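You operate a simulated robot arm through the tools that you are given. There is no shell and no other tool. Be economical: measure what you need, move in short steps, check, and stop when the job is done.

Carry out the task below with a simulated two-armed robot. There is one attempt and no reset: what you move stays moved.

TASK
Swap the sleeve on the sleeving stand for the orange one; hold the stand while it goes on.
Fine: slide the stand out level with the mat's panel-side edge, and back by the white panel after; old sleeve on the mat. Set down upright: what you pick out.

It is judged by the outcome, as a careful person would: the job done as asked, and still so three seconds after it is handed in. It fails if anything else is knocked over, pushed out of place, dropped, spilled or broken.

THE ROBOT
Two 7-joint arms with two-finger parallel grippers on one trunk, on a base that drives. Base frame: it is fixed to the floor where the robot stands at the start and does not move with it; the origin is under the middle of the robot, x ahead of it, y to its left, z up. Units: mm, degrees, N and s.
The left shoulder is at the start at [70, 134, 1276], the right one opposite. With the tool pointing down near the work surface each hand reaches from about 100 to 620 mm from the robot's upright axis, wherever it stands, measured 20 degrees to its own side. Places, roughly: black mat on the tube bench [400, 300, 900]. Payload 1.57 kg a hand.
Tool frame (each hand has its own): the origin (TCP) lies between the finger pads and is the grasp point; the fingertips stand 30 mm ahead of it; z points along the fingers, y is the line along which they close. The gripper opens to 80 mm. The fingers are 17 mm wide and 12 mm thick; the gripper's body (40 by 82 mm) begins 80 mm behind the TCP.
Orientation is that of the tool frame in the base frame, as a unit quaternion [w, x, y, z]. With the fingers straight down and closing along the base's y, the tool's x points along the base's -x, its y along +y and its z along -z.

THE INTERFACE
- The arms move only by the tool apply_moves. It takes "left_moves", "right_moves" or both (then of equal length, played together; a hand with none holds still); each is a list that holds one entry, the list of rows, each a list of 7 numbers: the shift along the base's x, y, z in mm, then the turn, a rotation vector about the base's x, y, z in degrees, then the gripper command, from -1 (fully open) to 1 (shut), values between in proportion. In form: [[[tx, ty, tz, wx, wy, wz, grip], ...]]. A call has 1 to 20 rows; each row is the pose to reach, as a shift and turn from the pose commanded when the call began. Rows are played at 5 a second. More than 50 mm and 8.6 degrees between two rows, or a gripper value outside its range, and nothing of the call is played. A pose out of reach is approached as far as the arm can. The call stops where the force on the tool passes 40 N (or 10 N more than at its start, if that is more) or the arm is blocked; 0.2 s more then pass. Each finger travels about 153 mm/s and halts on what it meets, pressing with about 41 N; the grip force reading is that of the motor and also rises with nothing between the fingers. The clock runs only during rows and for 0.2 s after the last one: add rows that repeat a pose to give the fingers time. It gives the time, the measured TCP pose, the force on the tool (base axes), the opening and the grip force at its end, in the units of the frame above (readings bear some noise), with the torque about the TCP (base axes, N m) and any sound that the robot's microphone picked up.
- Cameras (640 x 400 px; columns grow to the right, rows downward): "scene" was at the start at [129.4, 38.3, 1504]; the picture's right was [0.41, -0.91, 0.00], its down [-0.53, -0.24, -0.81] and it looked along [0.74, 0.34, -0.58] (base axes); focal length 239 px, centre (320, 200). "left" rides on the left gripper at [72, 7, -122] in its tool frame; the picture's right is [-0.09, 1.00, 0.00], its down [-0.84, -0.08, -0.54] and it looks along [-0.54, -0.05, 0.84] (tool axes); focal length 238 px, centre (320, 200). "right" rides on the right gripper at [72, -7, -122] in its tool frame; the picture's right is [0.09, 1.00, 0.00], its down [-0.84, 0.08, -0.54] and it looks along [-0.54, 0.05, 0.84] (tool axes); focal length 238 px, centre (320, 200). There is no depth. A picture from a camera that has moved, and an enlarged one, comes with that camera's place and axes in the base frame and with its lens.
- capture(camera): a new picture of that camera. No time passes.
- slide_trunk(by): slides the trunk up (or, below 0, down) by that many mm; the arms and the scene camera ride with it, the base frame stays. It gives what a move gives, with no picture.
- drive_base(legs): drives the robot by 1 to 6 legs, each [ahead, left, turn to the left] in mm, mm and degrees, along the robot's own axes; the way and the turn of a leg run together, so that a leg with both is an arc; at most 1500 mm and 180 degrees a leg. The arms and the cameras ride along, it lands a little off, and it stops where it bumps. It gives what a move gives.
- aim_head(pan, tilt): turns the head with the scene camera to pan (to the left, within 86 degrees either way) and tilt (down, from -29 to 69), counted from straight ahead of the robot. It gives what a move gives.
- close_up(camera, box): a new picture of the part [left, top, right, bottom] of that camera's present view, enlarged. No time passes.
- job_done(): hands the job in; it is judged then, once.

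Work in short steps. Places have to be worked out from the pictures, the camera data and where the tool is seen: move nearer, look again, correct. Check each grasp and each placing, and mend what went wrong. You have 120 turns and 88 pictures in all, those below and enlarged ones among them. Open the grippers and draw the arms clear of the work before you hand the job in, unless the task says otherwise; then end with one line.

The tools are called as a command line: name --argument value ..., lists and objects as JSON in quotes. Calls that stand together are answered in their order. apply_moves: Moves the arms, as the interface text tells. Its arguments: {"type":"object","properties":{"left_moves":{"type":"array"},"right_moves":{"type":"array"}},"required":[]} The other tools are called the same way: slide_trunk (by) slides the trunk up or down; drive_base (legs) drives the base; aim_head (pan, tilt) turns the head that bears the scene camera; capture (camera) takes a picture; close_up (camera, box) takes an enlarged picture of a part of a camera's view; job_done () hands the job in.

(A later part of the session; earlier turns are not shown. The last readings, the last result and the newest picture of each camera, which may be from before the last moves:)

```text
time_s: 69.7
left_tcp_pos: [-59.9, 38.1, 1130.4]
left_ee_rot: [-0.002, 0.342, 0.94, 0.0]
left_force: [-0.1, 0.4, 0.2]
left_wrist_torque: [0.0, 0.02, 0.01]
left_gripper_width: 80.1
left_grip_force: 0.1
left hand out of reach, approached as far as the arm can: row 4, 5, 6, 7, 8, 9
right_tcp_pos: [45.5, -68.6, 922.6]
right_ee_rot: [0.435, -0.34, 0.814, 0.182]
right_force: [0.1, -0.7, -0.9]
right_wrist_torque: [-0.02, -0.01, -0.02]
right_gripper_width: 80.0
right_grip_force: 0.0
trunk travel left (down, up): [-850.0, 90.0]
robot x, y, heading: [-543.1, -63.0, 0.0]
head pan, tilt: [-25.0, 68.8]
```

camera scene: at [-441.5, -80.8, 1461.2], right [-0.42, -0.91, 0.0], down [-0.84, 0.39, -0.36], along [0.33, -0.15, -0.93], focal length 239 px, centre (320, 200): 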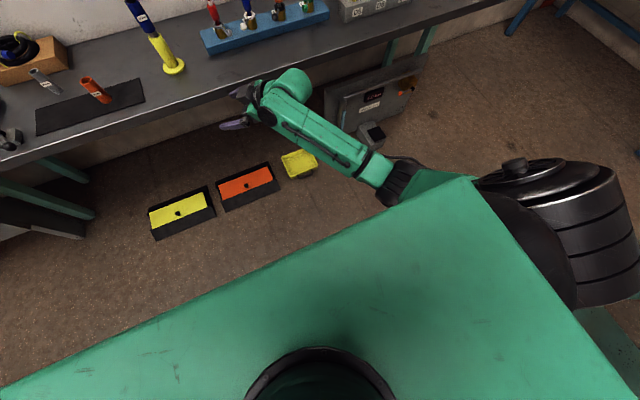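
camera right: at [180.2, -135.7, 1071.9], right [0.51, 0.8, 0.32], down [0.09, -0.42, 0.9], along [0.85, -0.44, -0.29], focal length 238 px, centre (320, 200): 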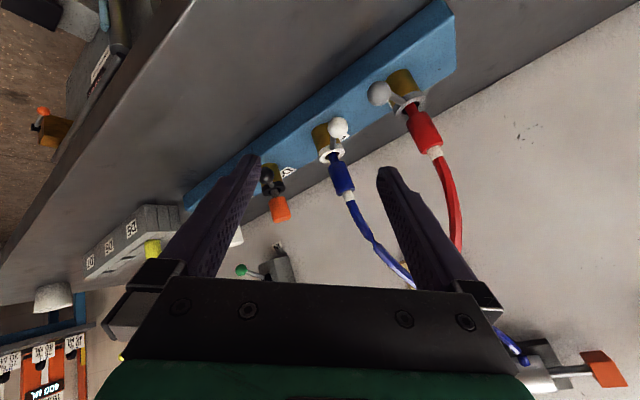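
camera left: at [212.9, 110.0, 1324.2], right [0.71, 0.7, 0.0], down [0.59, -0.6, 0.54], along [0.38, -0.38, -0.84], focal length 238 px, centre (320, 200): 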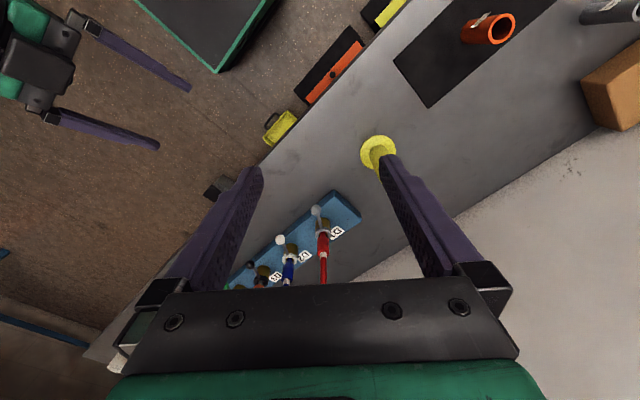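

Left can't cross that far, so the common spot must be further left, about rel (550, 140). I move the left aside and test whether the right can hold there with azimuth ~70°.

apply_moves --right_moves '[[[0, 0, 0, 0, 0, 0, -1], [0, 0, 0, 0, 0, 0, -1], [0, 15, 0, 0, 0, 4, -1], [-4, 35, 0, 0, 0, 8, -1], [-9, 55, 0, 0, 0, 12, -1], [-14, 75, 0, 0, 0, 16, -1], [-20, 95, 0, 0, 0, 20, -1], [-27, 115, 0, 0, 0, 25, -1], [-34, 132, 0, 0, 0, 25, -1], [-38, 148, 0, 0, 0, 25, -1], [-38, 148, 0, 0, 0, 25, -1]]]' --left_moves '[[[0, 45, 10, 0, 0, 0, -1], [0, 90, 20, 0, 0, 0, -1], [0, 135, 30, 0, 0, 0, -1], [0, 180, 40, 0, 0, 0, -1], [0, 220, 50, 0, 0, 0, -1], [0, 260, 50, 0, 0, 0, -1], [0, 260, 50, 0, 0, 0, -1], [0, 260, 50, 0, 0, 0, -1], [0, 260, 50, 0, 0, 0, -1], [0, 260, 50, 0, 0, 0, -1], [0, 260, 50, 0, 0, 0, -1]]]'

```text
time_s: 72.0
left_tcp_pos: [-52.4, 297.7, 1171.7]
left_ee_rot: [-0.002, 0.342, 0.94, 0.0]
left_force: [1.0, 0.2, 0.9]
left_wrist_torque: [0.02, 0.01, -0.02]
left_gripper_width: 80.0
left_grip_force: 0.0
right_tcp_pos: [9.5, 81.2, 921.8]
right_ee_rot: [0.386, -0.507, 0.722, 0.271]
right_force: [0.3, -0.1, 0.2]
right_wrist_torque: [-0.01, 0.01, -0.01]
right_gripper_width: 80.2
right_grip_force: 0.1
trunk travel left (down, up): [-850.0, 90.0]
robot x, y, heading: [-539.1, -58.8, -0.2]
head pan, tilt: [-25.0, 68.8]
```

Right hand reaches the hold pose at rel (549, 140). Now I test the left hand above that same spot.

apply_moves --left_moves '[[[10, -40, -10, 0, 0, 0, -1], [20, -80, -20, 0, 0, 0, -1], [35, -120, -30, 0, 0, 0, -1], [50, -160, -40, 0, 0, 0, -1], [62, -200, -50, 0, 0, 0, -1], [62, -217, -62, 0, 0, 0, -1], [62, -217, -90, 0, 0, 0, -1], [62, -217, -120, 0, 0, 0, -1], [62, -217, -146, 0, 0, 0, -1], [62, -217, -146, 0, 0, 0, -1]]]'

```text
time_s: 74.2
left_tcp_pos: [-26.3, 106.1, 1043.4]
left_ee_rot: [-0.002, 0.342, 0.94, 0.0]
left_force: [0.4, 0.2, -0.5]
left_wrist_torque: [-0.01, -0.02, 0.0]
left_gripper_width: 79.6
left_grip_force: 0.0
left hand out of reach, approached as far as the arm can: row 5, 6, 7, 8, 9, 10
right_tcp_pos: [9.4, 80.8, 922.0]
right_ee_rot: [0.386, -0.507, 0.721, 0.271]
right_force: [-0.3, -0.4, 0.0]
right_wrist_torque: [-0.02, 0.02, 0.01]
right_gripper_width: 80.2
right_grip_force: 0.1
trunk travel left (down, up): [-850.0, 90.0]
robot x, y, heading: [-542.6, -60.8, -0.3]
head pan, tilt: [-25.0, 68.8]
```

Left falls ~40 mm short. Raising the trunk makes the spot lower relative to the shoulders, where reach is specified to be best; I raise it 90 and re-test both.

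slide_trunk --by 88

apply_moves --right_moves '[[[0, 0, -20, 0, 0, 0, -1], [0, 0, -40, 0, 0, 0, -1], [0, 0, -60, 0, 0, 0, -1], [0, 0, -75, 0, 0, 0, -1], [0, 0, -88, 0, 0, 0, -1], [0, 0, -88, 0, 0, 0, -1], [0, 0, -88, 0, 0, 0, -1], [0, 0, -88, 0, 0, 0, -1]]]' --left_moves '[[[0, 0, -20, 0, 0, 0, -1], [0, 0, -40, 0, 0, 0, -1], [0, 0, -60, 0, 0, 0, -1], [0, 0, -80, 0, 0, 0, -1], [12, -8, -95, 0, 0, 0, -1], [24, -16, -105, 0, 0, 0, -1], [36, -25, -105, 0, 0, 0, -1], [36, -25, -105, 0, 0, 0, -1]]]'

```text
time_s: 75.5
left_tcp_pos: [-26.3, 104.7, 1131.7]
left_ee_rot: [-0.001, 0.342, 0.94, 0.0]
left_force: [0.1, -0.1, 0.1]
left_wrist_torque: [0.0, 0.0, -0.02]
left_gripper_width: 80.0
left_grip_force: 0.0
right_tcp_pos: [9.8, 81.0, 1009.5]
right_ee_rot: [0.386, -0.507, 0.721, 0.271]
right_force: [-0.2, -0.3, -0.1]
right_wrist_torque: [0.01, 0.0, -0.02]
right_gripper_width: 79.9
right_grip_force: 0.0
trunk travel left (down, up): [-938.0, 2.0]
robot x, y, heading: [-541.4, -57.1, -0.0]
head pan, tilt: [-25.0, 68.8]
```

```text
time_s: 77.3
left_tcp_pos: [-51.3, 118.3, 1069.0]
left_ee_rot: [-0.001, 0.343, 0.939, -0.001]
left_force: [-0.4, 0.0, 0.4]
left_wrist_torque: [-0.02, 0.01, -0.01]
left_gripper_width: 80.0
left_grip_force: 0.0
left hand out of reach, approached as far as the arm can: row 1, 2, 3, 4, 5, 6, 7, 8
right_tcp_pos: [-2.0, 82.5, 929.5]
right_ee_rot: [0.387, -0.506, 0.722, 0.27]
right_force: [0.5, -0.1, 0.3]
right_wrist_torque: [-0.02, 0.01, 0.03]
right_gripper_width: 80.0
right_grip_force: 0.2
right hand out of reach, approached as far as the arm can: row 4, 5, 6, 7, 8
trunk travel left (down, up): [-938.0, 2.0]
robot x, y, heading: [-544.5, -57.0, -0.0]
head pan, tilt: [-25.0, 68.8]
```

Lower relative height makes it worse (extension limit), so I put the trunk back and test a spot nearer and more to the left: rel (495, 190).

apply_moves --left_moves '[[[0, 30, 20, 0, 0, 0, -1], [0, 60, 40, 0, 0, 0, -1], [0, 90, 40, 0, 0, 0, -1], [0, 90, 40, 0, 0, 0, -1]]]'

slide_trunk --by -88

apply_moves --right_moves '[[[0, 0, 20, 0, 0, 0, -1], [-5, 10, 40, 0, 0, 2, -1], [-12, 20, 60, 0, 0, 4, -1], [-20, 30, 80, 0, 0, 6, -1], [-30, 40, 81, 0, 0, 8, -1], [-45, 49, 81, 0, 0, 10, -1], [-45, 49, 81, 0, 0, 10, -1], [-45, 49, 81, 0, 0, 10, -1]]]'

```text
time_s: 78.3
left_tcp_pos: [-49.5, 210.3, 1106.1]
left_ee_rot: [-0.001, 0.342, 0.94, -0.002]
left_force: [1.0, 0.4, -0.1]
left_wrist_torque: [0.03, 0.0, 0.02]
left_gripper_width: 79.8
left_grip_force: 0.1
right_tcp_pos: [-2.3, 82.1, 929.1]
right_ee_rot: [0.386, -0.507, 0.721, 0.271]
right_force: [0.2, -0.1, -0.7]
right_wrist_torque: [0.01, -0.02, 0.02]
right_gripper_width: 79.8
right_grip_force: 0.1
trunk travel left (down, up): [-938.0, 2.0]
robot x, y, heading: [-538.2, -55.4, -0.2]
head pan, tilt: [-25.0, 68.8]
```

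```text
time_s: 79.5
left_tcp_pos: [-49.7, 211.1, 1018.2]
left_ee_rot: [-0.001, 0.342, 0.94, -0.001]
left_force: [-0.1, 0.0, 0.2]
left_wrist_torque: [0.0, 0.02, 0.01]
left_gripper_width: 80.0
left_grip_force: 0.1
right_tcp_pos: [-2.0, 82.9, 841.4]
right_ee_rot: [0.386, -0.507, 0.722, 0.271]
right_force: [0.2, 0.2, 0.0]
right_wrist_torque: [-0.02, -0.01, -0.01]
right_gripper_width: 80.1
right_grip_force: 0.0
trunk travel left (down, up): [-850.0, 90.0]
robot x, y, heading: [-542.9, -62.7, 0.1]
head pan, tilt: [-25.0, 68.8]
```

```text
time_s: 81.3
left_tcp_pos: [-49.4, 210.1, 1018.8]
left_ee_rot: [-0.002, 0.342, 0.94, -0.001]
left_force: [-0.6, 0.2, -0.6]
left_wrist_torque: [0.01, -0.03, 0.0]
left_gripper_width: 80.2
left_grip_force: 0.1
right_tcp_pos: [-46.7, 131.2, 920.4]
right_ee_rot: [0.36, -0.568, 0.674, 0.304]
right_force: [-0.7, -0.2, -0.2]
right_wrist_torque: [-0.01, 0.0, 0.02]
right_gripper_width: 80.3
right_grip_force: 0.0
trunk travel left (down, up): [-850.0, 90.0]
robot x, y, heading: [-540.0, -60.7, -0.3]
head pan, tilt: [-25.0, 68.8]
```

Right is fine there. Now the left: up to 1110, over the spot, then down to 1026.

apply_moves --left_moves '[[[0, 0, 45, 0, 0, 0, -1], [0, 0, 90, 0, 0, 0, -1], [0, -40, 90, 0, 0, 0, -1], [3, -79, 90, 0, 0, 0, -1], [3, -79, 60, 0, 0, 0, -1], [3, -79, 30, 0, 0, 0, -1], [3, -79, 8, 0, 0, 0, -1], [3, -79, 8, 0, 0, 0, -1]]]'

aim_head --pan 15 --tilt 50

capture --camera "scene"

```text
time_s: 83.1
left_tcp_pos: [-45.0, 131.3, 1027.3]
left_ee_rot: [-0.002, 0.342, 0.94, 0.0]
left_force: [-0.5, 0.0, -1.1]
left_wrist_torque: [0.0, 0.0, -0.01]
left_gripper_width: 79.6
left_grip_force: 0.1
right_tcp_pos: [-47.0, 130.9, 919.7]
right_ee_rot: [0.361, -0.568, 0.674, 0.303]
right_force: [0.3, -0.8, -0.3]
right_wrist_torque: [-0.03, -0.04, 0.0]
right_gripper_width: 80.3
right_grip_force: 0.0
trunk travel left (down, up): [-850.0, 90.0]
robot x, y, heading: [-542.5, -57.2, -0.1]
head pan, tilt: [-25.0, 68.8]
```

```text
time_s: 84.2
left_tcp_pos: [-45.6, 130.7, 1028.9]
left_ee_rot: [-0.001, 0.342, 0.94, -0.001]
left_force: [0.2, 0.3, -0.4]
left_wrist_torque: [0.03, -0.03, -0.01]
left_gripper_width: 80.2
left_grip_force: 0.0
right_tcp_pos: [-46.8, 131.2, 920.2]
right_ee_rot: [0.361, -0.568, 0.675, 0.303]
right_force: [0.0, 0.0, 0.5]
right_wrist_torque: [0.05, 0.02, 0.02]
right_gripper_width: 80.0
right_grip_force: 0.0
trunk travel left (down, up): [-850.0, 90.0]
robot x, y, heading: [-543.4, -60.0, -0.1]
head pan, tilt: [15.0, 50.0]
```

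```text
28 pictures are left
camera scene: at [-417.8, -37.6, 1483.1], right [0.26, -0.97, 0.0], down [-0.74, -0.2, -0.64], along [0.62, 0.17, -0.77], focal length 239 px, centre (320, 200)
```

scene: 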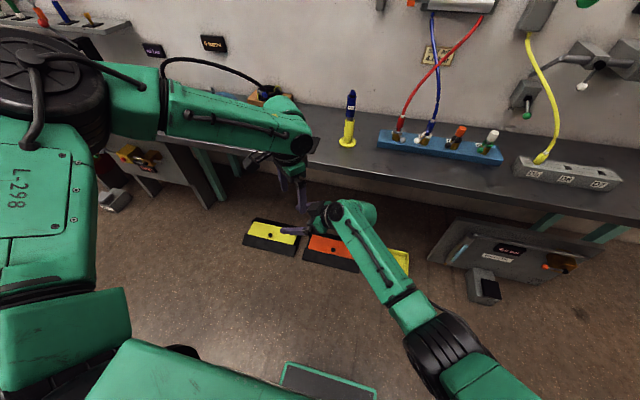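

Both arms reach rel (495, 190). To keep the right hand's camera away from the valve levers, I'll face the robot 22° to the right, so the hand comes at the stand from front-right. First: left up and aside, right back off along its approach and up.

apply_moves --left_moves '[[[0, 0, 45, 0, 0, 0, -1], [0, 0, 90, 0, 0, 0, -1], [0, 35, 130, 0, 0, 0, -1], [0, 70, 150, 0, 0, 0, -1], [0, 100, 150, 0, 0, 0, -1], [0, 100, 150, 0, 0, 0, -1]]]' --right_moves '[[[0, 0, 0, 0, 0, 0, -1], [-4, -20, 10, 0, 0, 0, -1], [-8, -42, 20, 0, 0, 0, -1], [-12, -65, 30, 0, 0, 0, -1], [-17, -98, 40, 0, 0, 0, -1], [-17, -98, 40, 0, 0, 0, -1]]]'

drive_base --legs '[[0, 130, 0], [0, 0, -22], [340, 137, 0]]'

aim_head --pan 25 --tilt 45

capture --camera "scene"

capture --camera "right"

```text
refused: row 3 steps farther than a row can; nothing moved
```

```text
time_s: 88.5
left_tcp_pos: [350.3, 54.8, 1028.4]
left_ee_rot: [-0.001, 0.518, 0.855, 0.0]
left_force: [-0.4, -0.5, -0.4]
left_wrist_torque: [-0.03, 0.0, -0.01]
left_gripper_width: 80.2
left_grip_force: 0.1
right_tcp_pos: [349.2, 56.0, 922.1]
right_ee_rot: [0.414, -0.427, 0.771, 0.229]
right_force: [-0.3, 0.3, 0.2]
right_wrist_torque: [0.02, -0.02, -0.02]
right_gripper_width: 80.1
right_grip_force: 0.0
trunk travel left (down, up): [-850.0, 90.0]
robot x, y, heading: [-180.0, 69.6, -22.5]
head pan, tilt: [15.0, 50.0]
```

```text
time_s: 89.3
left_tcp_pos: [352.5, 54.0, 1026.6]
left_ee_rot: [-0.001, 0.517, 0.856, 0.0]
left_force: [0.3, -0.4, 0.3]
left_wrist_torque: [0.01, 0.03, -0.03]
left_gripper_width: 80.0
left_grip_force: 0.1
right_tcp_pos: [351.5, 55.0, 919.4]
right_ee_rot: [0.413, -0.427, 0.771, 0.228]
right_force: [0.1, -0.3, 0.0]
right_wrist_torque: [0.03, -0.01, -0.04]
right_gripper_width: 79.9
right_grip_force: 0.1
trunk travel left (down, up): [-850.0, 90.0]
robot x, y, heading: [-181.5, 66.7, -22.2]
head pan, tilt: [25.0, 45.0]
```

```text
27 pictures are left
camera scene: at [-51.6, 53.6, 1490.0], right [0.05, -1.0, 0.0], down [-0.71, -0.03, -0.71], along [0.71, 0.03, -0.71], focal length 239 px, centre (320, 200)
```

scene: 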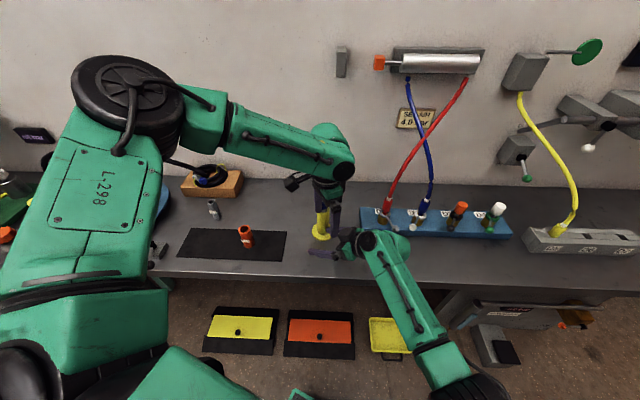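

```text
26 pictures are left
camera right: at [280.7, -68.2, 926.7], right [-0.87, 0.49, -0.08], down [-0.06, 0.05, 1.0], along [0.49, 0.87, -0.02], focal length 238 px, centre (320, 200)
```

right: 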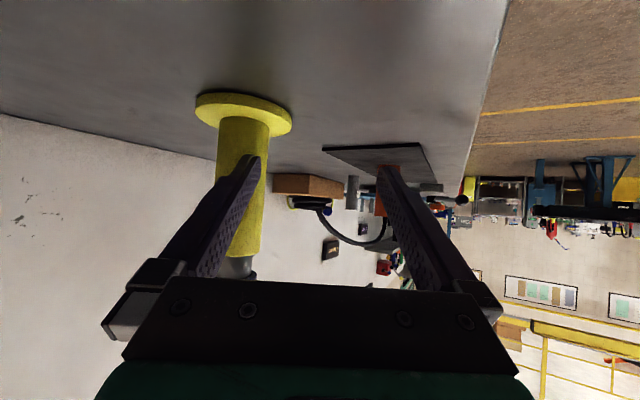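

The arm call was refused for step length, but the base stopped 70 mm short so nothing was touched; the stand is intact. Now I lift the left hand straight up and back the right hand off along its approach line.

apply_moves --left_moves '[[[0, 0, 40, 0, 0, 0, -1], [0, 0, 80, 0, 0, 0, -1], [0, 0, 115, 0, 0, 0, -1], [0, 0, 150, 0, 0, 0, -1], [0, 0, 150, 0, 0, 0, -1]]]' --right_moves '[[[-10, -18, 0, 0, 0, 0, -1], [-20, -36, 0, 0, 0, 0, -1], [-35, -56, 0, 0, 0, 0, -1], [-55, -82, 0, 0, 0, 0, -1], [-55, -82, 0, 0, 0, 0, -1]]]'

drive_base --legs '[[65, 31, 0]]'

capture --camera "right"

capture --camera "left"

```text
time_s: 90.5
left_tcp_pos: [350.1, 57.0, 1178.1]
left_ee_rot: [-0.001, 0.518, 0.855, 0.0]
left_force: [0.2, -0.3, -1.0]
left_wrist_torque: [0.0, 0.02, 0.02]
left_gripper_width: 80.0
left_grip_force: 0.1
right_tcp_pos: [294.7, -25.1, 918.5]
right_ee_rot: [0.412, -0.427, 0.771, 0.229]
right_force: [-0.4, 0.4, 0.5]
right_wrist_torque: [0.01, 0.0, -0.02]
right_gripper_width: 80.0
right_grip_force: 0.1
trunk travel left (down, up): [-850.0, 90.0]
robot x, y, heading: [-178.9, 69.6, -22.2]
head pan, tilt: [25.0, 45.0]
```

```text
time_s: 91.5
left_tcp_pos: [414.8, 59.7, 1179.8]
left_ee_rot: [0.001, 0.519, 0.855, 0.002]
left_force: [-0.7, -0.2, 0.3]
left_wrist_torque: [0.01, -0.07, 0.02]
left_gripper_width: 80.1
left_grip_force: 0.1
right_tcp_pos: [360.9, -18.3, 920.4]
right_ee_rot: [0.416, -0.427, 0.77, 0.227]
right_force: [0.0, -0.8, 0.2]
right_wrist_torque: [-0.01, -0.01, -0.02]
right_gripper_width: 80.1
right_grip_force: 0.0
trunk travel left (down, up): [-850.0, 90.0]
robot x, y, heading: [-110.3, 72.7, -22.2]
head pan, tilt: [25.0, 45.0]
```

```text
25 pictures are left
camera right: at [289.7, -143.0, 927.1], right [-0.87, 0.49, -0.08], down [-0.06, 0.05, 1.0], along [0.49, 0.87, -0.01], focal length 238 px, centre (320, 200)
```

right: 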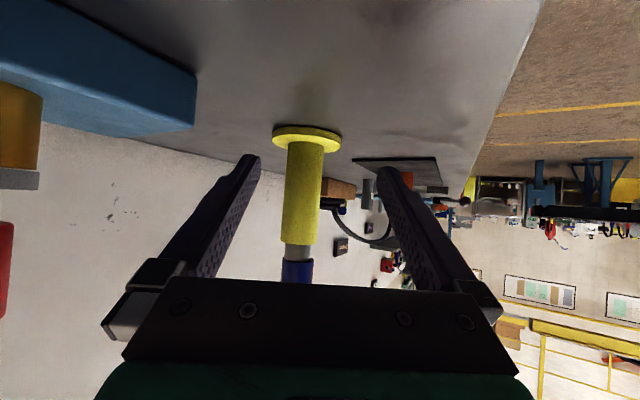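

```text
24 pictures are left
camera left: at [386.7, 128.0, 1302.3], right [0.92, 0.38, 0.0], down [0.32, -0.78, 0.54], along [0.21, -0.5, -0.84], focal length 238 px, centre (320, 200)
```

left: 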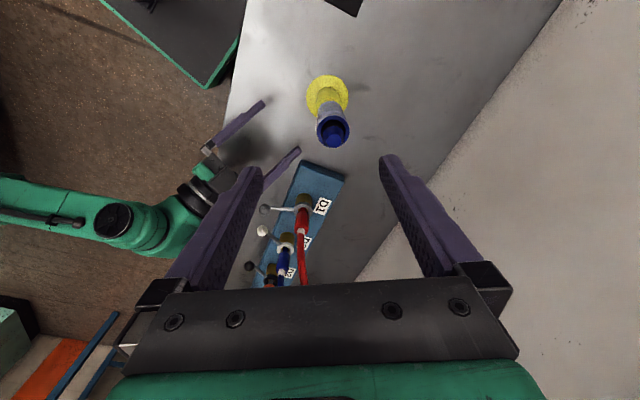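

Stand ≈(423, 62) seen from the right camera, ~10 mm off the hand's axis. I advance the right hand onto the column with that correction and close.

apply_moves --right_moves '[[[8, -5, 0, 0, 0, 0, -1], [25, 22, 0, 0, 0, 0, -1], [44, 51, 0, 0, 0, 0, -1], [61, 79, 0, 0, 0, 0, -1], [61, 79, 0, 0, 0, 0, -0.2], [61, 79, 0, 0, 0, 0, 0.2], [61, 79, 0, 0, 0, 0, 0.6], [61, 79, 0, 0, 0, 0, 0.6]]]'

capture --camera "right"

capture --camera "left"

```text
time_s: 93.3
left_tcp_pos: [421.0, 61.4, 1175.7]
left_ee_rot: [-0.002, 0.518, 0.855, 0.0]
left_force: [0.0, 1.1, -0.2]
left_wrist_torque: [0.04, 0.0, 0.02]
left_gripper_width: 80.1
left_grip_force: 0.0
right_tcp_pos: [426.5, 58.2, 920.0]
right_ee_rot: [0.413, -0.427, 0.771, 0.229]
right_force: [0.2, -0.4, -0.3]
right_wrist_torque: [-0.1, 0.05, 0.02]
right_gripper_width: 36.8
right_grip_force: 41.0
trunk travel left (down, up): [-850.0, 90.0]
robot x, y, heading: [-109.5, 75.7, -22.5]
head pan, tilt: [25.0, 45.0]
```

```text
23 pictures are left
camera right: at [356.0, -66.0, 926.4], right [-0.87, 0.49, -0.08], down [-0.06, 0.05, 1.0], along [0.49, 0.87, -0.02], focal length 238 px, centre (320, 200)
```

right: 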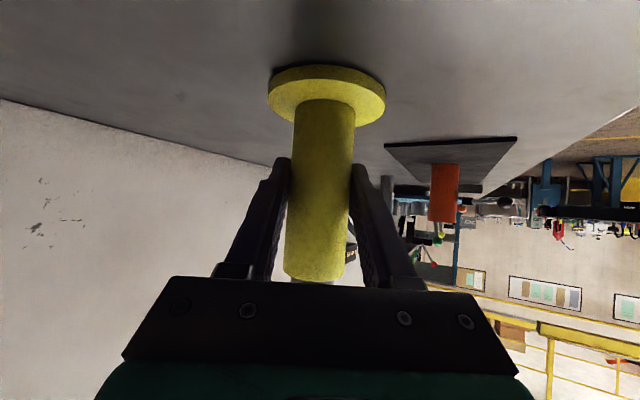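

```text
22 pictures are left
camera left: at [393.1, 128.5, 1299.6], right [0.92, 0.38, 0.0], down [0.32, -0.78, 0.54], along [0.2, -0.5, -0.84], focal length 238 px, centre (320, 200)
```

left: 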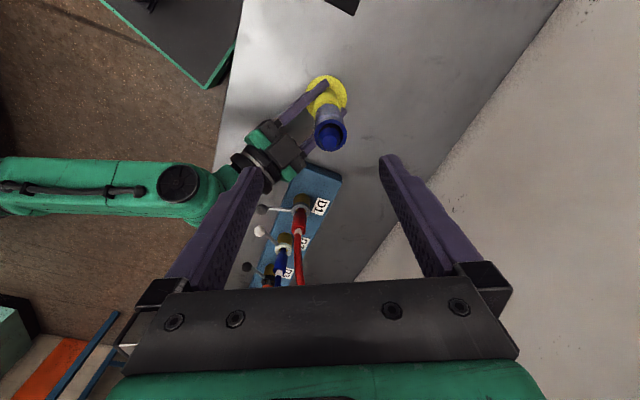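

Stand held again (37 mm). From the left view the sleeve is ≈(429, 65) in its frame; I correct by (+8, +4) and descend to 1050.

apply_moves --left_moves '[[[8, 4, 0, 0, 0, 0, -1], [8, 4, -40, 0, 0, 0, -1], [8, 4, -80, 0, 0, 0, -1], [8, 4, -125, 0, 0, 0, -1], [8, 4, -125, 0, 0, 0, -1]]]'

capture --camera "left"

```text
time_s: 94.5
left_tcp_pos: [428.9, 66.9, 1051.1]
left_ee_rot: [-0.002, 0.518, 0.855, -0.001]
left_force: [-0.6, 0.0, 0.5]
left_wrist_torque: [-0.02, 0.01, -0.03]
left_gripper_width: 79.9
left_grip_force: 0.1
right_tcp_pos: [425.1, 56.1, 920.1]
right_ee_rot: [0.412, -0.427, 0.772, 0.228]
right_force: [1.6, -0.5, 1.8]
right_wrist_torque: [-0.03, 0.08, -0.01]
right_gripper_width: 36.6
right_grip_force: 41.5
trunk travel left (down, up): [-850.0, 90.0]
robot x, y, heading: [-109.0, 72.0, -22.2]
head pan, tilt: [25.0, 45.0]
```

```text
21 pictures are left
camera left: at [400.4, 133.4, 1174.3], right [0.92, 0.38, 0.0], down [0.32, -0.78, 0.54], along [0.2, -0.5, -0.84], focal length 238 px, centre (320, 200)
```

left: 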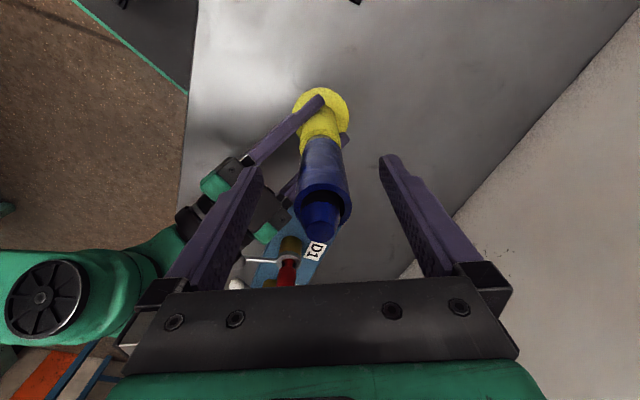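

Well centred. Down 25 to 1026 and close on the sleeve.

apply_moves --left_moves '[[[1.5, 0, -25, 0, 0, 0, -1], [1.5, 0, -25, 0, 0, 0, -0.2], [1.5, 0, -25, 0, 0, 0, 0.2], [1.5, 0, -25, 0, 0, 0, 0.6], [1.5, 0, -25, 0, 0, 0, 0.6]]]'

```text
time_s: 95.7
left_tcp_pos: [431.3, 66.0, 1024.8]
left_ee_rot: [-0.003, 0.518, 0.855, -0.002]
left_force: [-10.1, -7.2, 3.2]
left_wrist_torque: [-0.03, 0.13, -0.03]
left_gripper_width: 29.7
left_grip_force: 38.8
right_tcp_pos: [427.7, 56.9, 918.9]
right_ee_rot: [0.413, -0.428, 0.771, 0.229]
right_force: [11.1, 8.1, 0.1]
right_wrist_torque: [-0.74, 0.76, -0.03]
right_gripper_width: 36.8
right_grip_force: 41.3
trunk travel left (down, up): [-850.0, 90.0]
robot x, y, heading: [-107.7, 70.1, -22.3]
head pan, tilt: [25.0, 45.0]
```

Sleeve gripped (30 mm), with a ~12 N side load. I relax by 1.5 mm, then lift slowly off the peg, right hand holding the stand.

apply_moves --left_moves '[[[-1, -0.5, 0, 0, 0, 0, 0.6], [-2, -1, 2, 0, 0, 0, 0.6], [-2, -1, 8, 0, 0, 0, 0.6], [-2, -1, 16, 0, 0, 0, 0.6], [-2, -1, 26, 0, 0, 0, 0.6], [-2, -1, 36, 0, 0, 0, 0.6], [-2, -1, 48, 0, 0, 0, 0.6], [-2, -1, 60, 0, 0, 0, 0.6], [-2, -1, 60, 0, 0, 0, 0.6]]]'

capture --camera "left"

```text
time_s: 97.7
left_tcp_pos: [428.1, 64.2, 1087.6]
left_ee_rot: [-0.001, 0.518, 0.855, 0.0]
left_force: [-0.7, -0.5, -0.8]
left_wrist_torque: [-0.01, 0.02, -0.01]
left_gripper_width: 29.3
left_grip_force: 39.1
right_tcp_pos: [425.2, 57.2, 920.9]
right_ee_rot: [0.413, -0.427, 0.771, 0.229]
right_force: [0.8, 1.2, 3.0]
right_wrist_torque: [0.24, -0.12, 0.04]
right_gripper_width: 36.9
right_grip_force: 41.0
trunk travel left (down, up): [-850.0, 90.0]
robot x, y, heading: [-111.8, 68.5, -22.4]
head pan, tilt: [25.0, 45.0]
```

```text
20 pictures are left
camera left: at [400.0, 131.3, 1209.8], right [0.92, 0.38, 0.0], down [0.32, -0.78, 0.54], along [0.2, -0.5, -0.84], focal length 238 px, centre (320, 200)
```

left: 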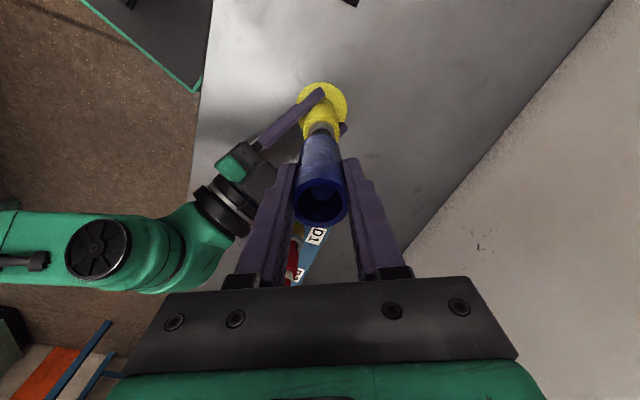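

The sleeve is clear-running. I lift it fully off, carry it over the mat to a free spot near (368, 215), and lower to just above the mat.

apply_moves --left_moves '[[[0, 0, 30, 0, 0, 0, 0.6], [0, 0, 62, 0, 0, 0, 0.6], [-15, 38, 62, 0, 0, 0, 0.6], [-30, 76, 62, 0, 0, 0, 0.6], [-45, 114, 62, 0, 0, 0, 0.6], [-60, 151, 62, 0, 0, 0, 0.6], [-60, 151, 20, 0, 0, 0, 0.6], [-60, 151, -25, 0, 0, 0, 0.6], [-60, 151, -70, 0, 0, 0, 0.6], [-60, 151, -115, 0, 0, 0, 0.6], [-60, 151, -155, 0, 0, 0, 0.6], [-60, 151, -170, 0, 0, 0, 0.6], [-60, 151, -170, 0, 0, 0, 0.6]]]'

capture --camera "left"

close_up --camera "scene" --box '[170, 160, 370, 290]'

```text
time_s: 100.5
left_tcp_pos: [367.6, 213.3, 915.7]
left_ee_rot: [0.001, 0.519, 0.855, 0.0]
left_force: [4.5, -0.4, 25.4]
left_wrist_torque: [-0.05, -0.06, -0.07]
left_gripper_width: 29.6
left_grip_force: 39.1
right_tcp_pos: [425.0, 56.2, 920.8]
right_ee_rot: [0.414, -0.426, 0.771, 0.228]
right_force: [0.4, -0.1, -1.8]
right_wrist_torque: [-0.04, 0.05, 0.01]
right_gripper_width: 36.8
right_grip_force: 40.4
trunk travel left (down, up): [-850.0, 90.0]
robot x, y, heading: [-109.9, 71.0, -22.2]
head pan, tilt: [25.0, 45.0]
```

```text
19 pictures are left
camera left: at [340.6, 280.1, 1039.1], right [0.93, 0.38, 0.0], down [0.32, -0.78, 0.54], along [0.21, -0.5, -0.84], focal length 238 px, centre (320, 200)
```

left: 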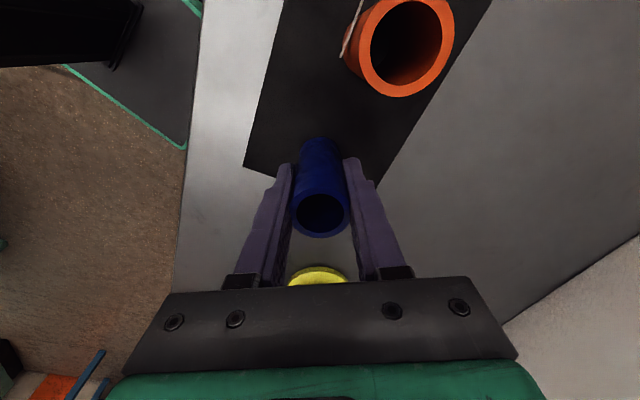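

```text
3.08 times, centred on (270, 225) of scene
camera zoom: at [15.7, 57.2, 1490.5], right [0.05, -1.0, 0.0], down [-0.71, -0.03, -0.71], along [0.71, 0.03, -0.71], focal length 736 px, centre (474, 123)
```

zoom: 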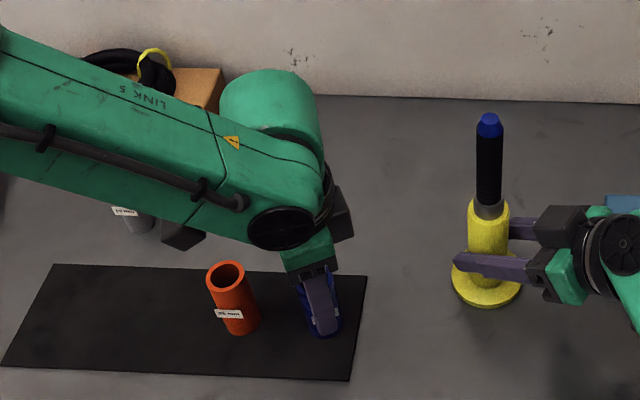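

The sleeve is standing on the mat (25 N contact at z 916). I ease off 2 mm, open and lift away.

apply_moves --left_moves '[[[0, 0, 1, 0, 0, 0, 0.6], [0, 0, 2, 0, 0, 0, 0.6], [0, 0, 2, 0, 0, 0, 0.2], [0, 0, 2, 0, 0, 0, -0.2], [0, 0, 2, 0, 0, 0, -1], [0, 0, 2, 0, 0, 0, -1], [0, 0, 40, 0, 0, 0, -1], [0, 0, 80, 0, 0, 0, -1], [0, 0, 110, 0, 0, 0, -1], [0, 0, 110, 0, 0, 0, -1]]]'

capture --camera "left"

```text
time_s: 102.7
left_tcp_pos: [369.4, 216.7, 1027.4]
left_ee_rot: [-0.001, 0.517, 0.856, 0.0]
left_force: [-0.2, -0.9, -0.1]
left_wrist_torque: [0.02, 0.0, 0.0]
left_gripper_width: 80.0
left_grip_force: 0.1
right_tcp_pos: [424.3, 56.8, 920.5]
right_ee_rot: [0.413, -0.427, 0.771, 0.229]
right_force: [-1.0, 1.1, 2.1]
right_wrist_torque: [0.17, -0.03, 0.06]
right_gripper_width: 36.7
right_grip_force: 41.2
trunk travel left (down, up): [-850.0, 90.0]
robot x, y, heading: [-110.4, 72.4, -22.0]
head pan, tilt: [25.0, 45.0]
```

```text
17 pictures are left
camera left: at [341.1, 283.4, 1150.3], right [0.92, 0.38, 0.0], down [0.32, -0.78, 0.54], along [0.2, -0.5, -0.84], focal length 238 px, centre (320, 200)
```

left: 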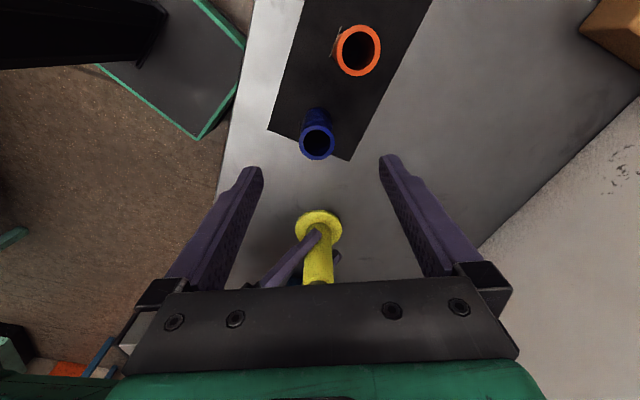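

Blue sleeve stands upright on the mat. The orange ring is at ≈(367, 293.5); I go over it, descend and grip at the same height (z≈918).

apply_moves --left_moves '[[[-1, 40, 0, 0, 0, 0, -1], [-2, 77, 0, 0, 0, 0, -1], [-2, 77, -40, 0, 0, 0, -1], [-2, 77, -80, 0, 0, 0, -1], [-2, 77, -109, 0, 0, 0, -1], [-2, 77, -109, 0, 0, 0, -1]]]'

capture --camera "left"

```text
time_s: 104.1
left_tcp_pos: [366.4, 290.5, 919.5]
left_ee_rot: [-0.001, 0.517, 0.856, 0.001]
left_force: [-0.7, 0.1, 1.0]
left_wrist_torque: [-0.01, 0.02, 0.01]
left_gripper_width: 79.9
left_grip_force: 0.1
right_tcp_pos: [426.2, 56.0, 920.8]
right_ee_rot: [0.413, -0.427, 0.771, 0.228]
right_force: [0.8, -0.5, 1.3]
right_wrist_torque: [0.14, -0.07, 0.01]
right_gripper_width: 36.8
right_grip_force: 41.5
trunk travel left (down, up): [-850.0, 90.0]
robot x, y, heading: [-110.7, 73.3, -22.4]
head pan, tilt: [25.0, 45.0]
```

```text
16 pictures are left
camera left: at [339.1, 357.7, 1041.3], right [0.92, 0.38, 0.0], down [0.32, -0.78, 0.54], along [0.2, -0.5, -0.84], focal length 238 px, centre (320, 200)
```

left: 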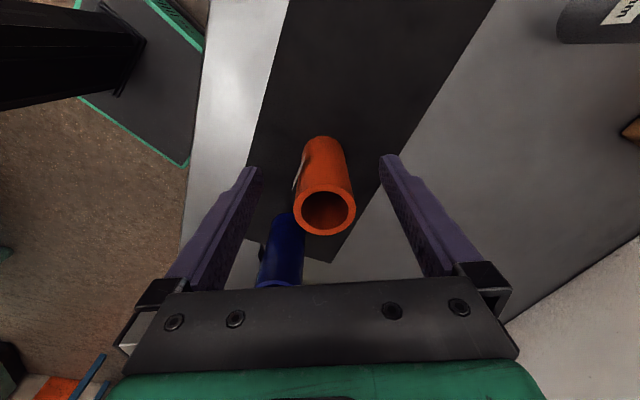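

Orange is centred. I shift 2 mm along the closing axis, close, and lift a little.

apply_moves --left_moves '[[[2, 1, 0, 0, 0, 0, -1], [2, 1, 0, 0, 0, 0, -0.2], [2, 1, 0, 0, 0, 0, 0.2], [2, 1, 0, 0, 0, 0, 0.6], [2, 1, 0, 0, 0, 0, 0.6], [2, 1, 20, 0, 0, 0, 0.6], [2, 1, 60, 0, 0, 0, 0.6], [2, 1, 105, 0, 0, 0, 0.6], [2, 1, 150, 0, 0, 0, 0.6], [2, 1, 195, 0, 0, 0, 0.6], [2, 1, 235, 0, 0, 0, 0.6], [2, 1, 235, 0, 0, 0, 0.6]]]'

```text
time_s: 106.7
left_tcp_pos: [368.4, 293.3, 1156.0]
left_ee_rot: [-0.002, 0.518, 0.855, 0.0]
left_force: [-0.4, -0.4, -0.1]
left_wrist_torque: [0.02, 0.02, 0.02]
left_gripper_width: 33.6
left_grip_force: 40.6
right_tcp_pos: [426.8, 56.7, 919.6]
right_ee_rot: [0.413, -0.428, 0.771, 0.229]
right_force: [0.5, 0.0, 2.5]
right_wrist_torque: [0.14, -0.04, -0.01]
right_gripper_width: 36.7
right_grip_force: 41.3
trunk travel left (down, up): [-850.0, 90.0]
robot x, y, heading: [-107.0, 70.9, -22.1]
head pan, tilt: [25.0, 45.0]
```

Orange held (33.6 mm). I carry it over to above the peg.

apply_moves --left_moves '[[[10, -40, 8, 0, 0, 0, 0.6], [20, -80, 12, 0, 0, 0, 0.6], [32, -120, 12, 0, 0, 0, 0.6], [44, -160, 12, 0, 0, 0, 0.6], [54, -198, 12, 0, 0, 0, 0.6], [60, -229, 12, 0, 0, 0, 0.6], [60, -229, 12, 0, 0, 0, 0.6], [60, -229, 12, 0, 0, 0, 0.6]]]'

capture --camera "left"

close_up --camera "scene" --box '[260, 110, 400, 250]'

```text
time_s: 108.5
left_tcp_pos: [426.5, 62.0, 1166.0]
left_ee_rot: [-0.001, 0.518, 0.855, 0.0]
left_force: [-0.1, 0.0, -0.5]
left_wrist_torque: [0.01, 0.0, 0.01]
left_gripper_width: 33.1
left_grip_force: 40.8
right_tcp_pos: [426.5, 57.5, 919.4]
right_ee_rot: [0.413, -0.426, 0.772, 0.228]
right_force: [-0.6, 0.9, 1.7]
right_wrist_torque: [0.15, -0.01, 0.02]
right_gripper_width: 36.7
right_grip_force: 40.2
trunk travel left (down, up): [-850.0, 90.0]
robot x, y, heading: [-110.7, 69.9, -22.3]
head pan, tilt: [25.0, 45.0]
```

```text
15 pictures are left
camera left: at [399.2, 130.5, 1289.2], right [0.92, 0.38, 0.0], down [0.32, -0.78, 0.54], along [0.2, -0.5, -0.84], focal length 238 px, centre (320, 200)
```

left: 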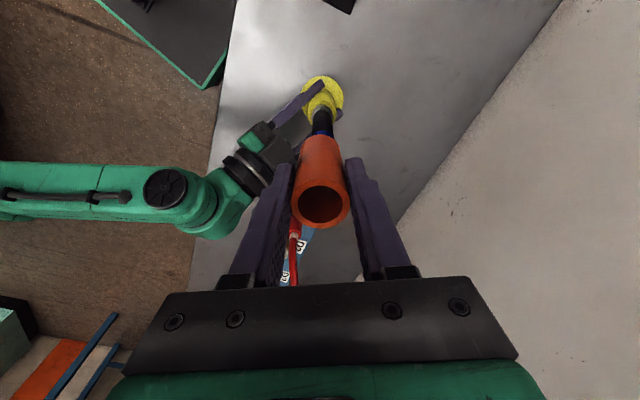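

```text
2.86 times, centred on (330, 180) of scene
camera zoom: at [17.5, 58.2, 1490.1], right [0.05, -1.0, 0.0], down [-0.71, -0.03, -0.71], along [0.71, 0.03, -0.71], focal length 683 px, centre (291, 257)
```

zoom: 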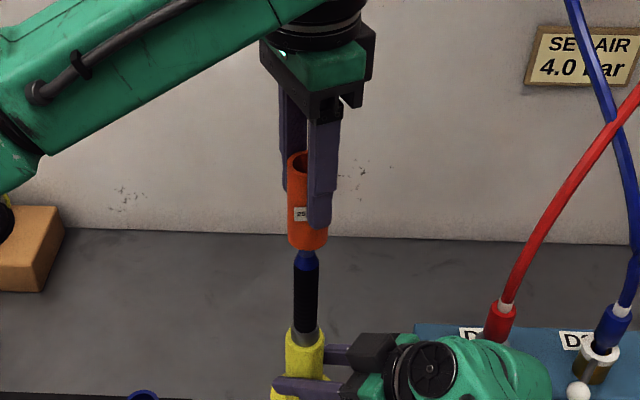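

Alignment looks good; I add a ~1.5 mm correction and lower slowly over the tip, watching forces.

apply_moves --left_moves '[[[1.5, 1, -8, 0, 0, 0, 0.6], [1.5, 1, -18, 0, 0, 0, 0.6], [1.5, 1, -26, 0, 0, 0, 0.6], [1.5, 1, -34, 0, 0, 0, 0.6], [1.5, 1, -42, 0, 0, 0, 0.6], [1.5, 1, -50, 0, 0, 0, 0.6], [1.5, 1, -50, 0, 0, 0, 0.6]]]'

close_up --camera "scene" --box '[260, 110, 400, 250]'

```text
time_s: 110.1
left_tcp_pos: [429.5, 63.6, 1115.4]
left_ee_rot: [-0.002, 0.518, 0.855, -0.001]
left_force: [0.9, -0.6, -0.5]
left_wrist_torque: [0.02, -0.03, 0.0]
left_gripper_width: 32.5
left_grip_force: 40.3
right_tcp_pos: [425.8, 57.1, 919.9]
right_ee_rot: [0.413, -0.427, 0.771, 0.229]
right_force: [-0.9, -0.3, 1.8]
right_wrist_torque: [0.09, -0.06, -0.03]
right_gripper_width: 36.6
right_grip_force: 41.3
trunk travel left (down, up): [-850.0, 90.0]
robot x, y, heading: [-107.6, 72.9, -22.4]
head pan, tilt: [25.0, 45.0]
```

```text
2.86 times, centred on (330, 180) of scene
camera zoom: at [17.5, 58.2, 1490.1], right [0.05, -1.0, 0.0], down [-0.71, -0.03, -0.71], along [0.71, 0.03, -0.71], focal length 683 px, centre (291, 257)
```

zoom: 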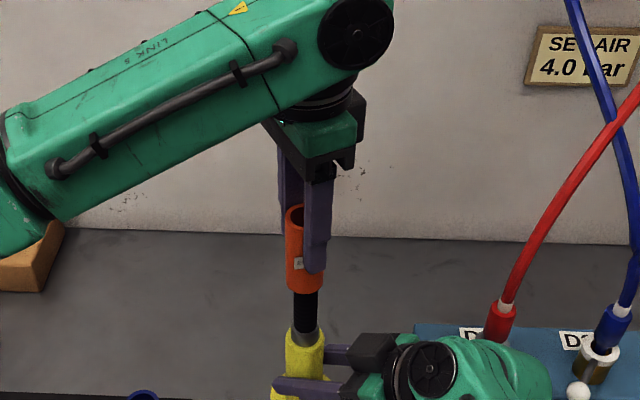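

The tip has entered without side load. I continue down toward the seated height (~1030).

apply_moves --left_moves '[[[0, 0, -10, 0, 0, 0, 0.6], [0, 0, -20, 0, 0, 0, 0.6], [0, 0, -30, 0, 0, 0, 0.6], [0, 0, -40, 0, 0, 0, 0.6], [0, 0, -50, 0, 0, 0, 0.6], [0, 0, -60, 0, 0, 0, 0.6], [0, 0, -70, 0, 0, 0, 0.6], [0, 0, -78, 0, 0, 0, 0.6], [0, 0, -83, 0, 0, 0, 0.6], [0, 0, -83, 0, 0, 0, 0.6]]]'

close_up --camera "scene" --box '[260, 110, 400, 250]'

```text
time_s: 112.3
left_tcp_pos: [428.0, 64.5, 1033.4]
left_ee_rot: [0.002, 0.519, 0.855, -0.001]
left_force: [-6.8, -6.1, 29.4]
left_wrist_torque: [-0.43, 0.49, 0.0]
left_gripper_width: 29.5
left_grip_force: 39.0
right_tcp_pos: [423.9, 57.3, 919.9]
right_ee_rot: [0.413, -0.428, 0.771, 0.228]
right_force: [7.6, 5.0, -16.2]
right_wrist_torque: [-0.34, -0.02, -0.07]
right_gripper_width: 36.4
right_grip_force: 40.8
trunk travel left (down, up): [-850.0, 90.0]
robot x, y, heading: [-111.5, 70.9, -22.2]
head pan, tilt: [25.0, 45.0]
```

```text
2.86 times, centred on (330, 180) of scene
camera zoom: at [14.4, 57.8, 1490.4], right [0.05, -1.0, 0.0], down [-0.7, -0.03, -0.71], along [0.71, 0.03, -0.71], focal length 683 px, centre (291, 257)
```

zoom: 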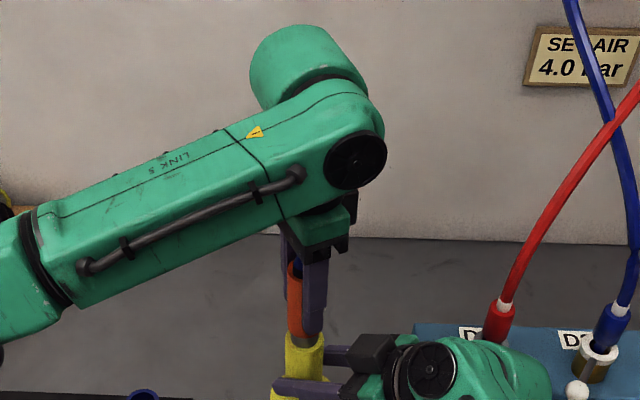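

Contact of 29 N at z≈1033, right where the collar seat should be. I check the seating from the left camera.

capture --camera "left"

close_up --camera "scene" --box '[300, 190, 350, 240]'

```text
11 pictures are left
camera left: at [400.0, 131.8, 1155.8], right [0.93, 0.38, 0.0], down [0.32, -0.78, 0.54], along [0.21, -0.5, -0.84], focal length 238 px, centre (320, 200)
```

left: 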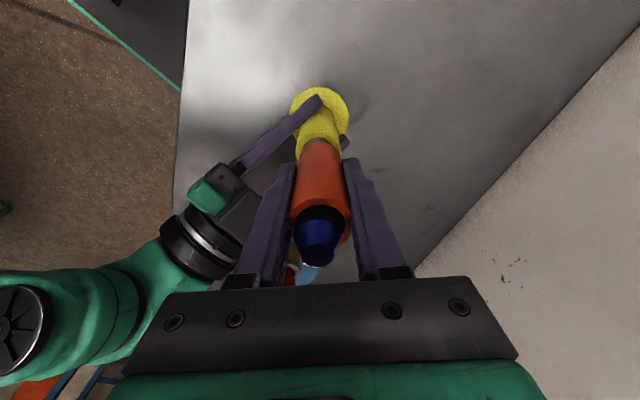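

```text
8.00 times, centred on (325, 215) of scene
camera zoom: at [14.4, 57.8, 1490.4], right [0.05, -1.0, 0.0], down [-0.7, -0.03, -0.71], along [0.71, 0.03, -0.71], focal length 1913 px, centre (280, 80)
```

zoom: 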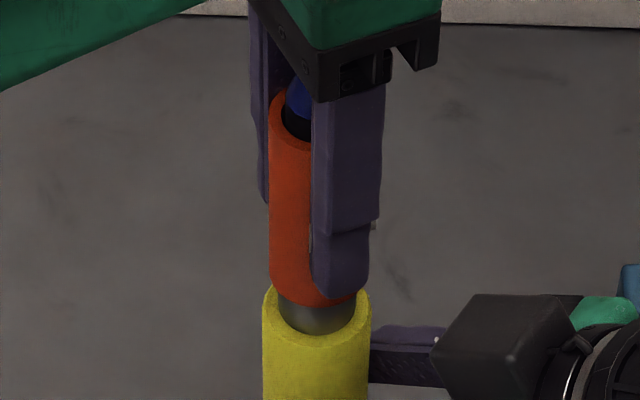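

It sits on the collar like the old one did. I press 3 mm further to verify that it's bottomed.

apply_moves --left_moves '[[[0.5, 0.5, -1, 0, 0, 0, 0.6], [0.5, 0.5, -2, 0, 0, 0, 0.6], [0.5, 0.5, -3, 0, 0, 0, 0.6], [0.5, 0.5, -4, 0, 0, 0, 0.6], [0.5, 0.5, -4, 0, 0, 0, 0.6]]]'

```text
time_s: 113.5
left_tcp_pos: [427.6, 65.2, 1028.9]
left_ee_rot: [0.0, 0.518, 0.855, 0.0]
left_force: [-7.9, -7.6, 28.6]
left_wrist_torque: [-0.3, 0.42, -0.01]
left_gripper_width: 29.4
left_grip_force: 38.7
right_tcp_pos: [423.6, 55.8, 919.8]
right_ee_rot: [0.413, -0.427, 0.771, 0.228]
right_force: [3.9, 7.0, -19.7]
right_wrist_torque: [-0.61, 0.48, 0.02]
right_gripper_width: 36.5
right_grip_force: 41.1
trunk travel left (down, up): [-850.0, 90.0]
robot x, y, heading: [-107.8, 69.9, -22.4]
head pan, tilt: [25.0, 45.0]
```

It moved with constant force — either sliding on or fingers slipping. I look at the collar gap.

close_up --camera "scene" --box '[300, 190, 350, 240]'

```text
8.00 times, centred on (325, 215) of scene
camera zoom: at [14.3, 58.0, 1490.3], right [0.05, -1.0, 0.0], down [-0.7, -0.03, -0.71], along [0.71, 0.03, -0.71], focal length 1913 px, centre (280, 80)
```

zoom: 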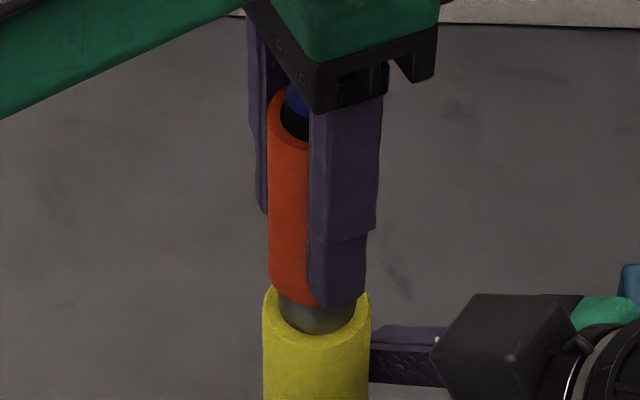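

The sleeve didn't move; the fingers slipped, so it is fully seated. I ease off, open the left hand and lift clear.

apply_moves --left_moves '[[[0, 0, 0.5, 0, 0, 0, 0.6], [0, 0, 1, 0, 0, 0, 0.3], [0, 0, 1, 0, 0, 0, -0.2], [0, 0, 1, 0, 0, 0, -1], [0, 0, 1, 0, 0, 0, -1], [0, 0, 40, 0, 0, 0, -1], [0, 0, 85, 0, 0, 0, -1], [0, 0, 130, 0, 0, 0, -1], [0, 0, 150, 0, 0, 0, -1], [0, 0, 150, 0, 0, 0, -1]]]'

capture --camera "left"

```text
time_s: 115.7
left_tcp_pos: [430.0, 66.1, 1176.7]
left_ee_rot: [-0.001, 0.518, 0.855, 0.0]
left_force: [0.0, -0.2, 0.1]
left_wrist_torque: [0.0, 0.0, 0.02]
left_gripper_width: 80.3
left_grip_force: 0.1
right_tcp_pos: [425.9, 56.4, 921.2]
right_ee_rot: [0.414, -0.426, 0.772, 0.228]
right_force: [0.9, -0.2, 1.2]
right_wrist_torque: [0.16, -0.13, -0.02]
right_gripper_width: 36.4
right_grip_force: 40.9
trunk travel left (down, up): [-850.0, 90.0]
robot x, y, heading: [-105.9, 70.4, -22.5]
head pan, tilt: [25.0, 45.0]
```

```text
8 pictures are left
camera left: at [402.1, 133.7, 1299.3], right [0.92, 0.38, 0.0], down [0.32, -0.78, 0.54], along [0.2, -0.5, -0.84], focal length 238 px, centre (320, 200)
```

left: 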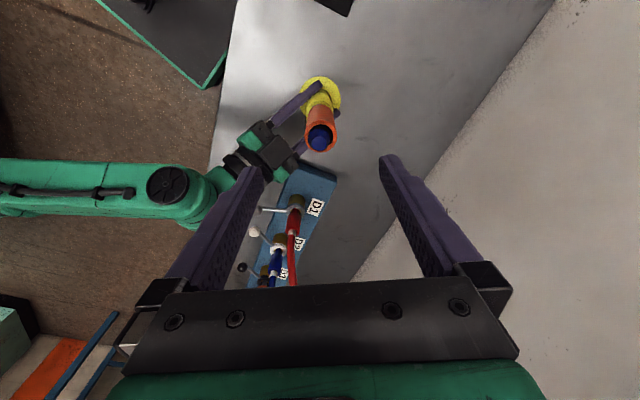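

The orange sleeve is on. Before sliding the stand back, I use the right hand to turn the nudged D1 lever back (knob now ≈(400,-139), originally ≈(394,-92), parallel to the others). First release the stand and back off along the approach line, then up.

apply_moves --right_moves '[[[0, 0, -1, 0, 0, 0, 0.2], [0, 0, -1, 0, 0, 0, -0.3], [0, 0, -1, 0, 0, 0, -1], [0, 0, -1, 0, 0, 0, -1], [-12, -20, 0, 0, 0, 0, -1], [-26, -42, 0, 0, 0, 0, -1], [-42, -68, 0, 0, 0, 0, -1], [-58, -93, 0, 0, 0, 0, -1], [-70, -113, 20, 0, 0, 0, 0], [-80, -135, 50, 0, 0, 0, 1], [-85, -165, 80, 0, 0, 0, 1], [-85, -200, 90, 0, 0, 0, 1], [-85, -235, 90, 0, 0, 0, 1], [-85, -245, 90, 0, 0, 0, 1], [-85, -245, 90, 0, 0, 0, 1]]]'

capture --camera "right"

```text
time_s: 118.9
left_tcp_pos: [430.0, 67.6, 1176.4]
left_ee_rot: [-0.001, 0.518, 0.855, 0.0]
left_force: [0.7, -0.4, -0.6]
left_wrist_torque: [0.01, 0.0, 0.0]
left_gripper_width: 80.0
left_grip_force: 0.0
right_tcp_pos: [342.2, -185.8, 1007.3]
right_ee_rot: [0.412, -0.427, 0.771, 0.229]
right_force: [-0.1, -0.4, -0.4]
right_wrist_torque: [-0.01, -0.03, 0.01]
right_gripper_width: 0.1
right_grip_force: 21.2
trunk travel left (down, up): [-850.0, 90.0]
robot x, y, heading: [-107.6, 73.3, -22.2]
head pan, tilt: [25.0, 45.0]
```

```text
7 pictures are left
camera right: at [270.6, -308.4, 1013.5], right [-0.87, 0.48, -0.08], down [-0.06, 0.05, 1.0], along [0.49, 0.87, -0.02], focal length 238 px, centre (320, 200)
```

right: 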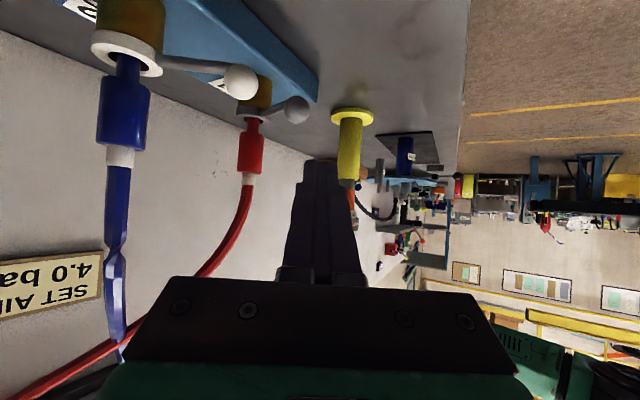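

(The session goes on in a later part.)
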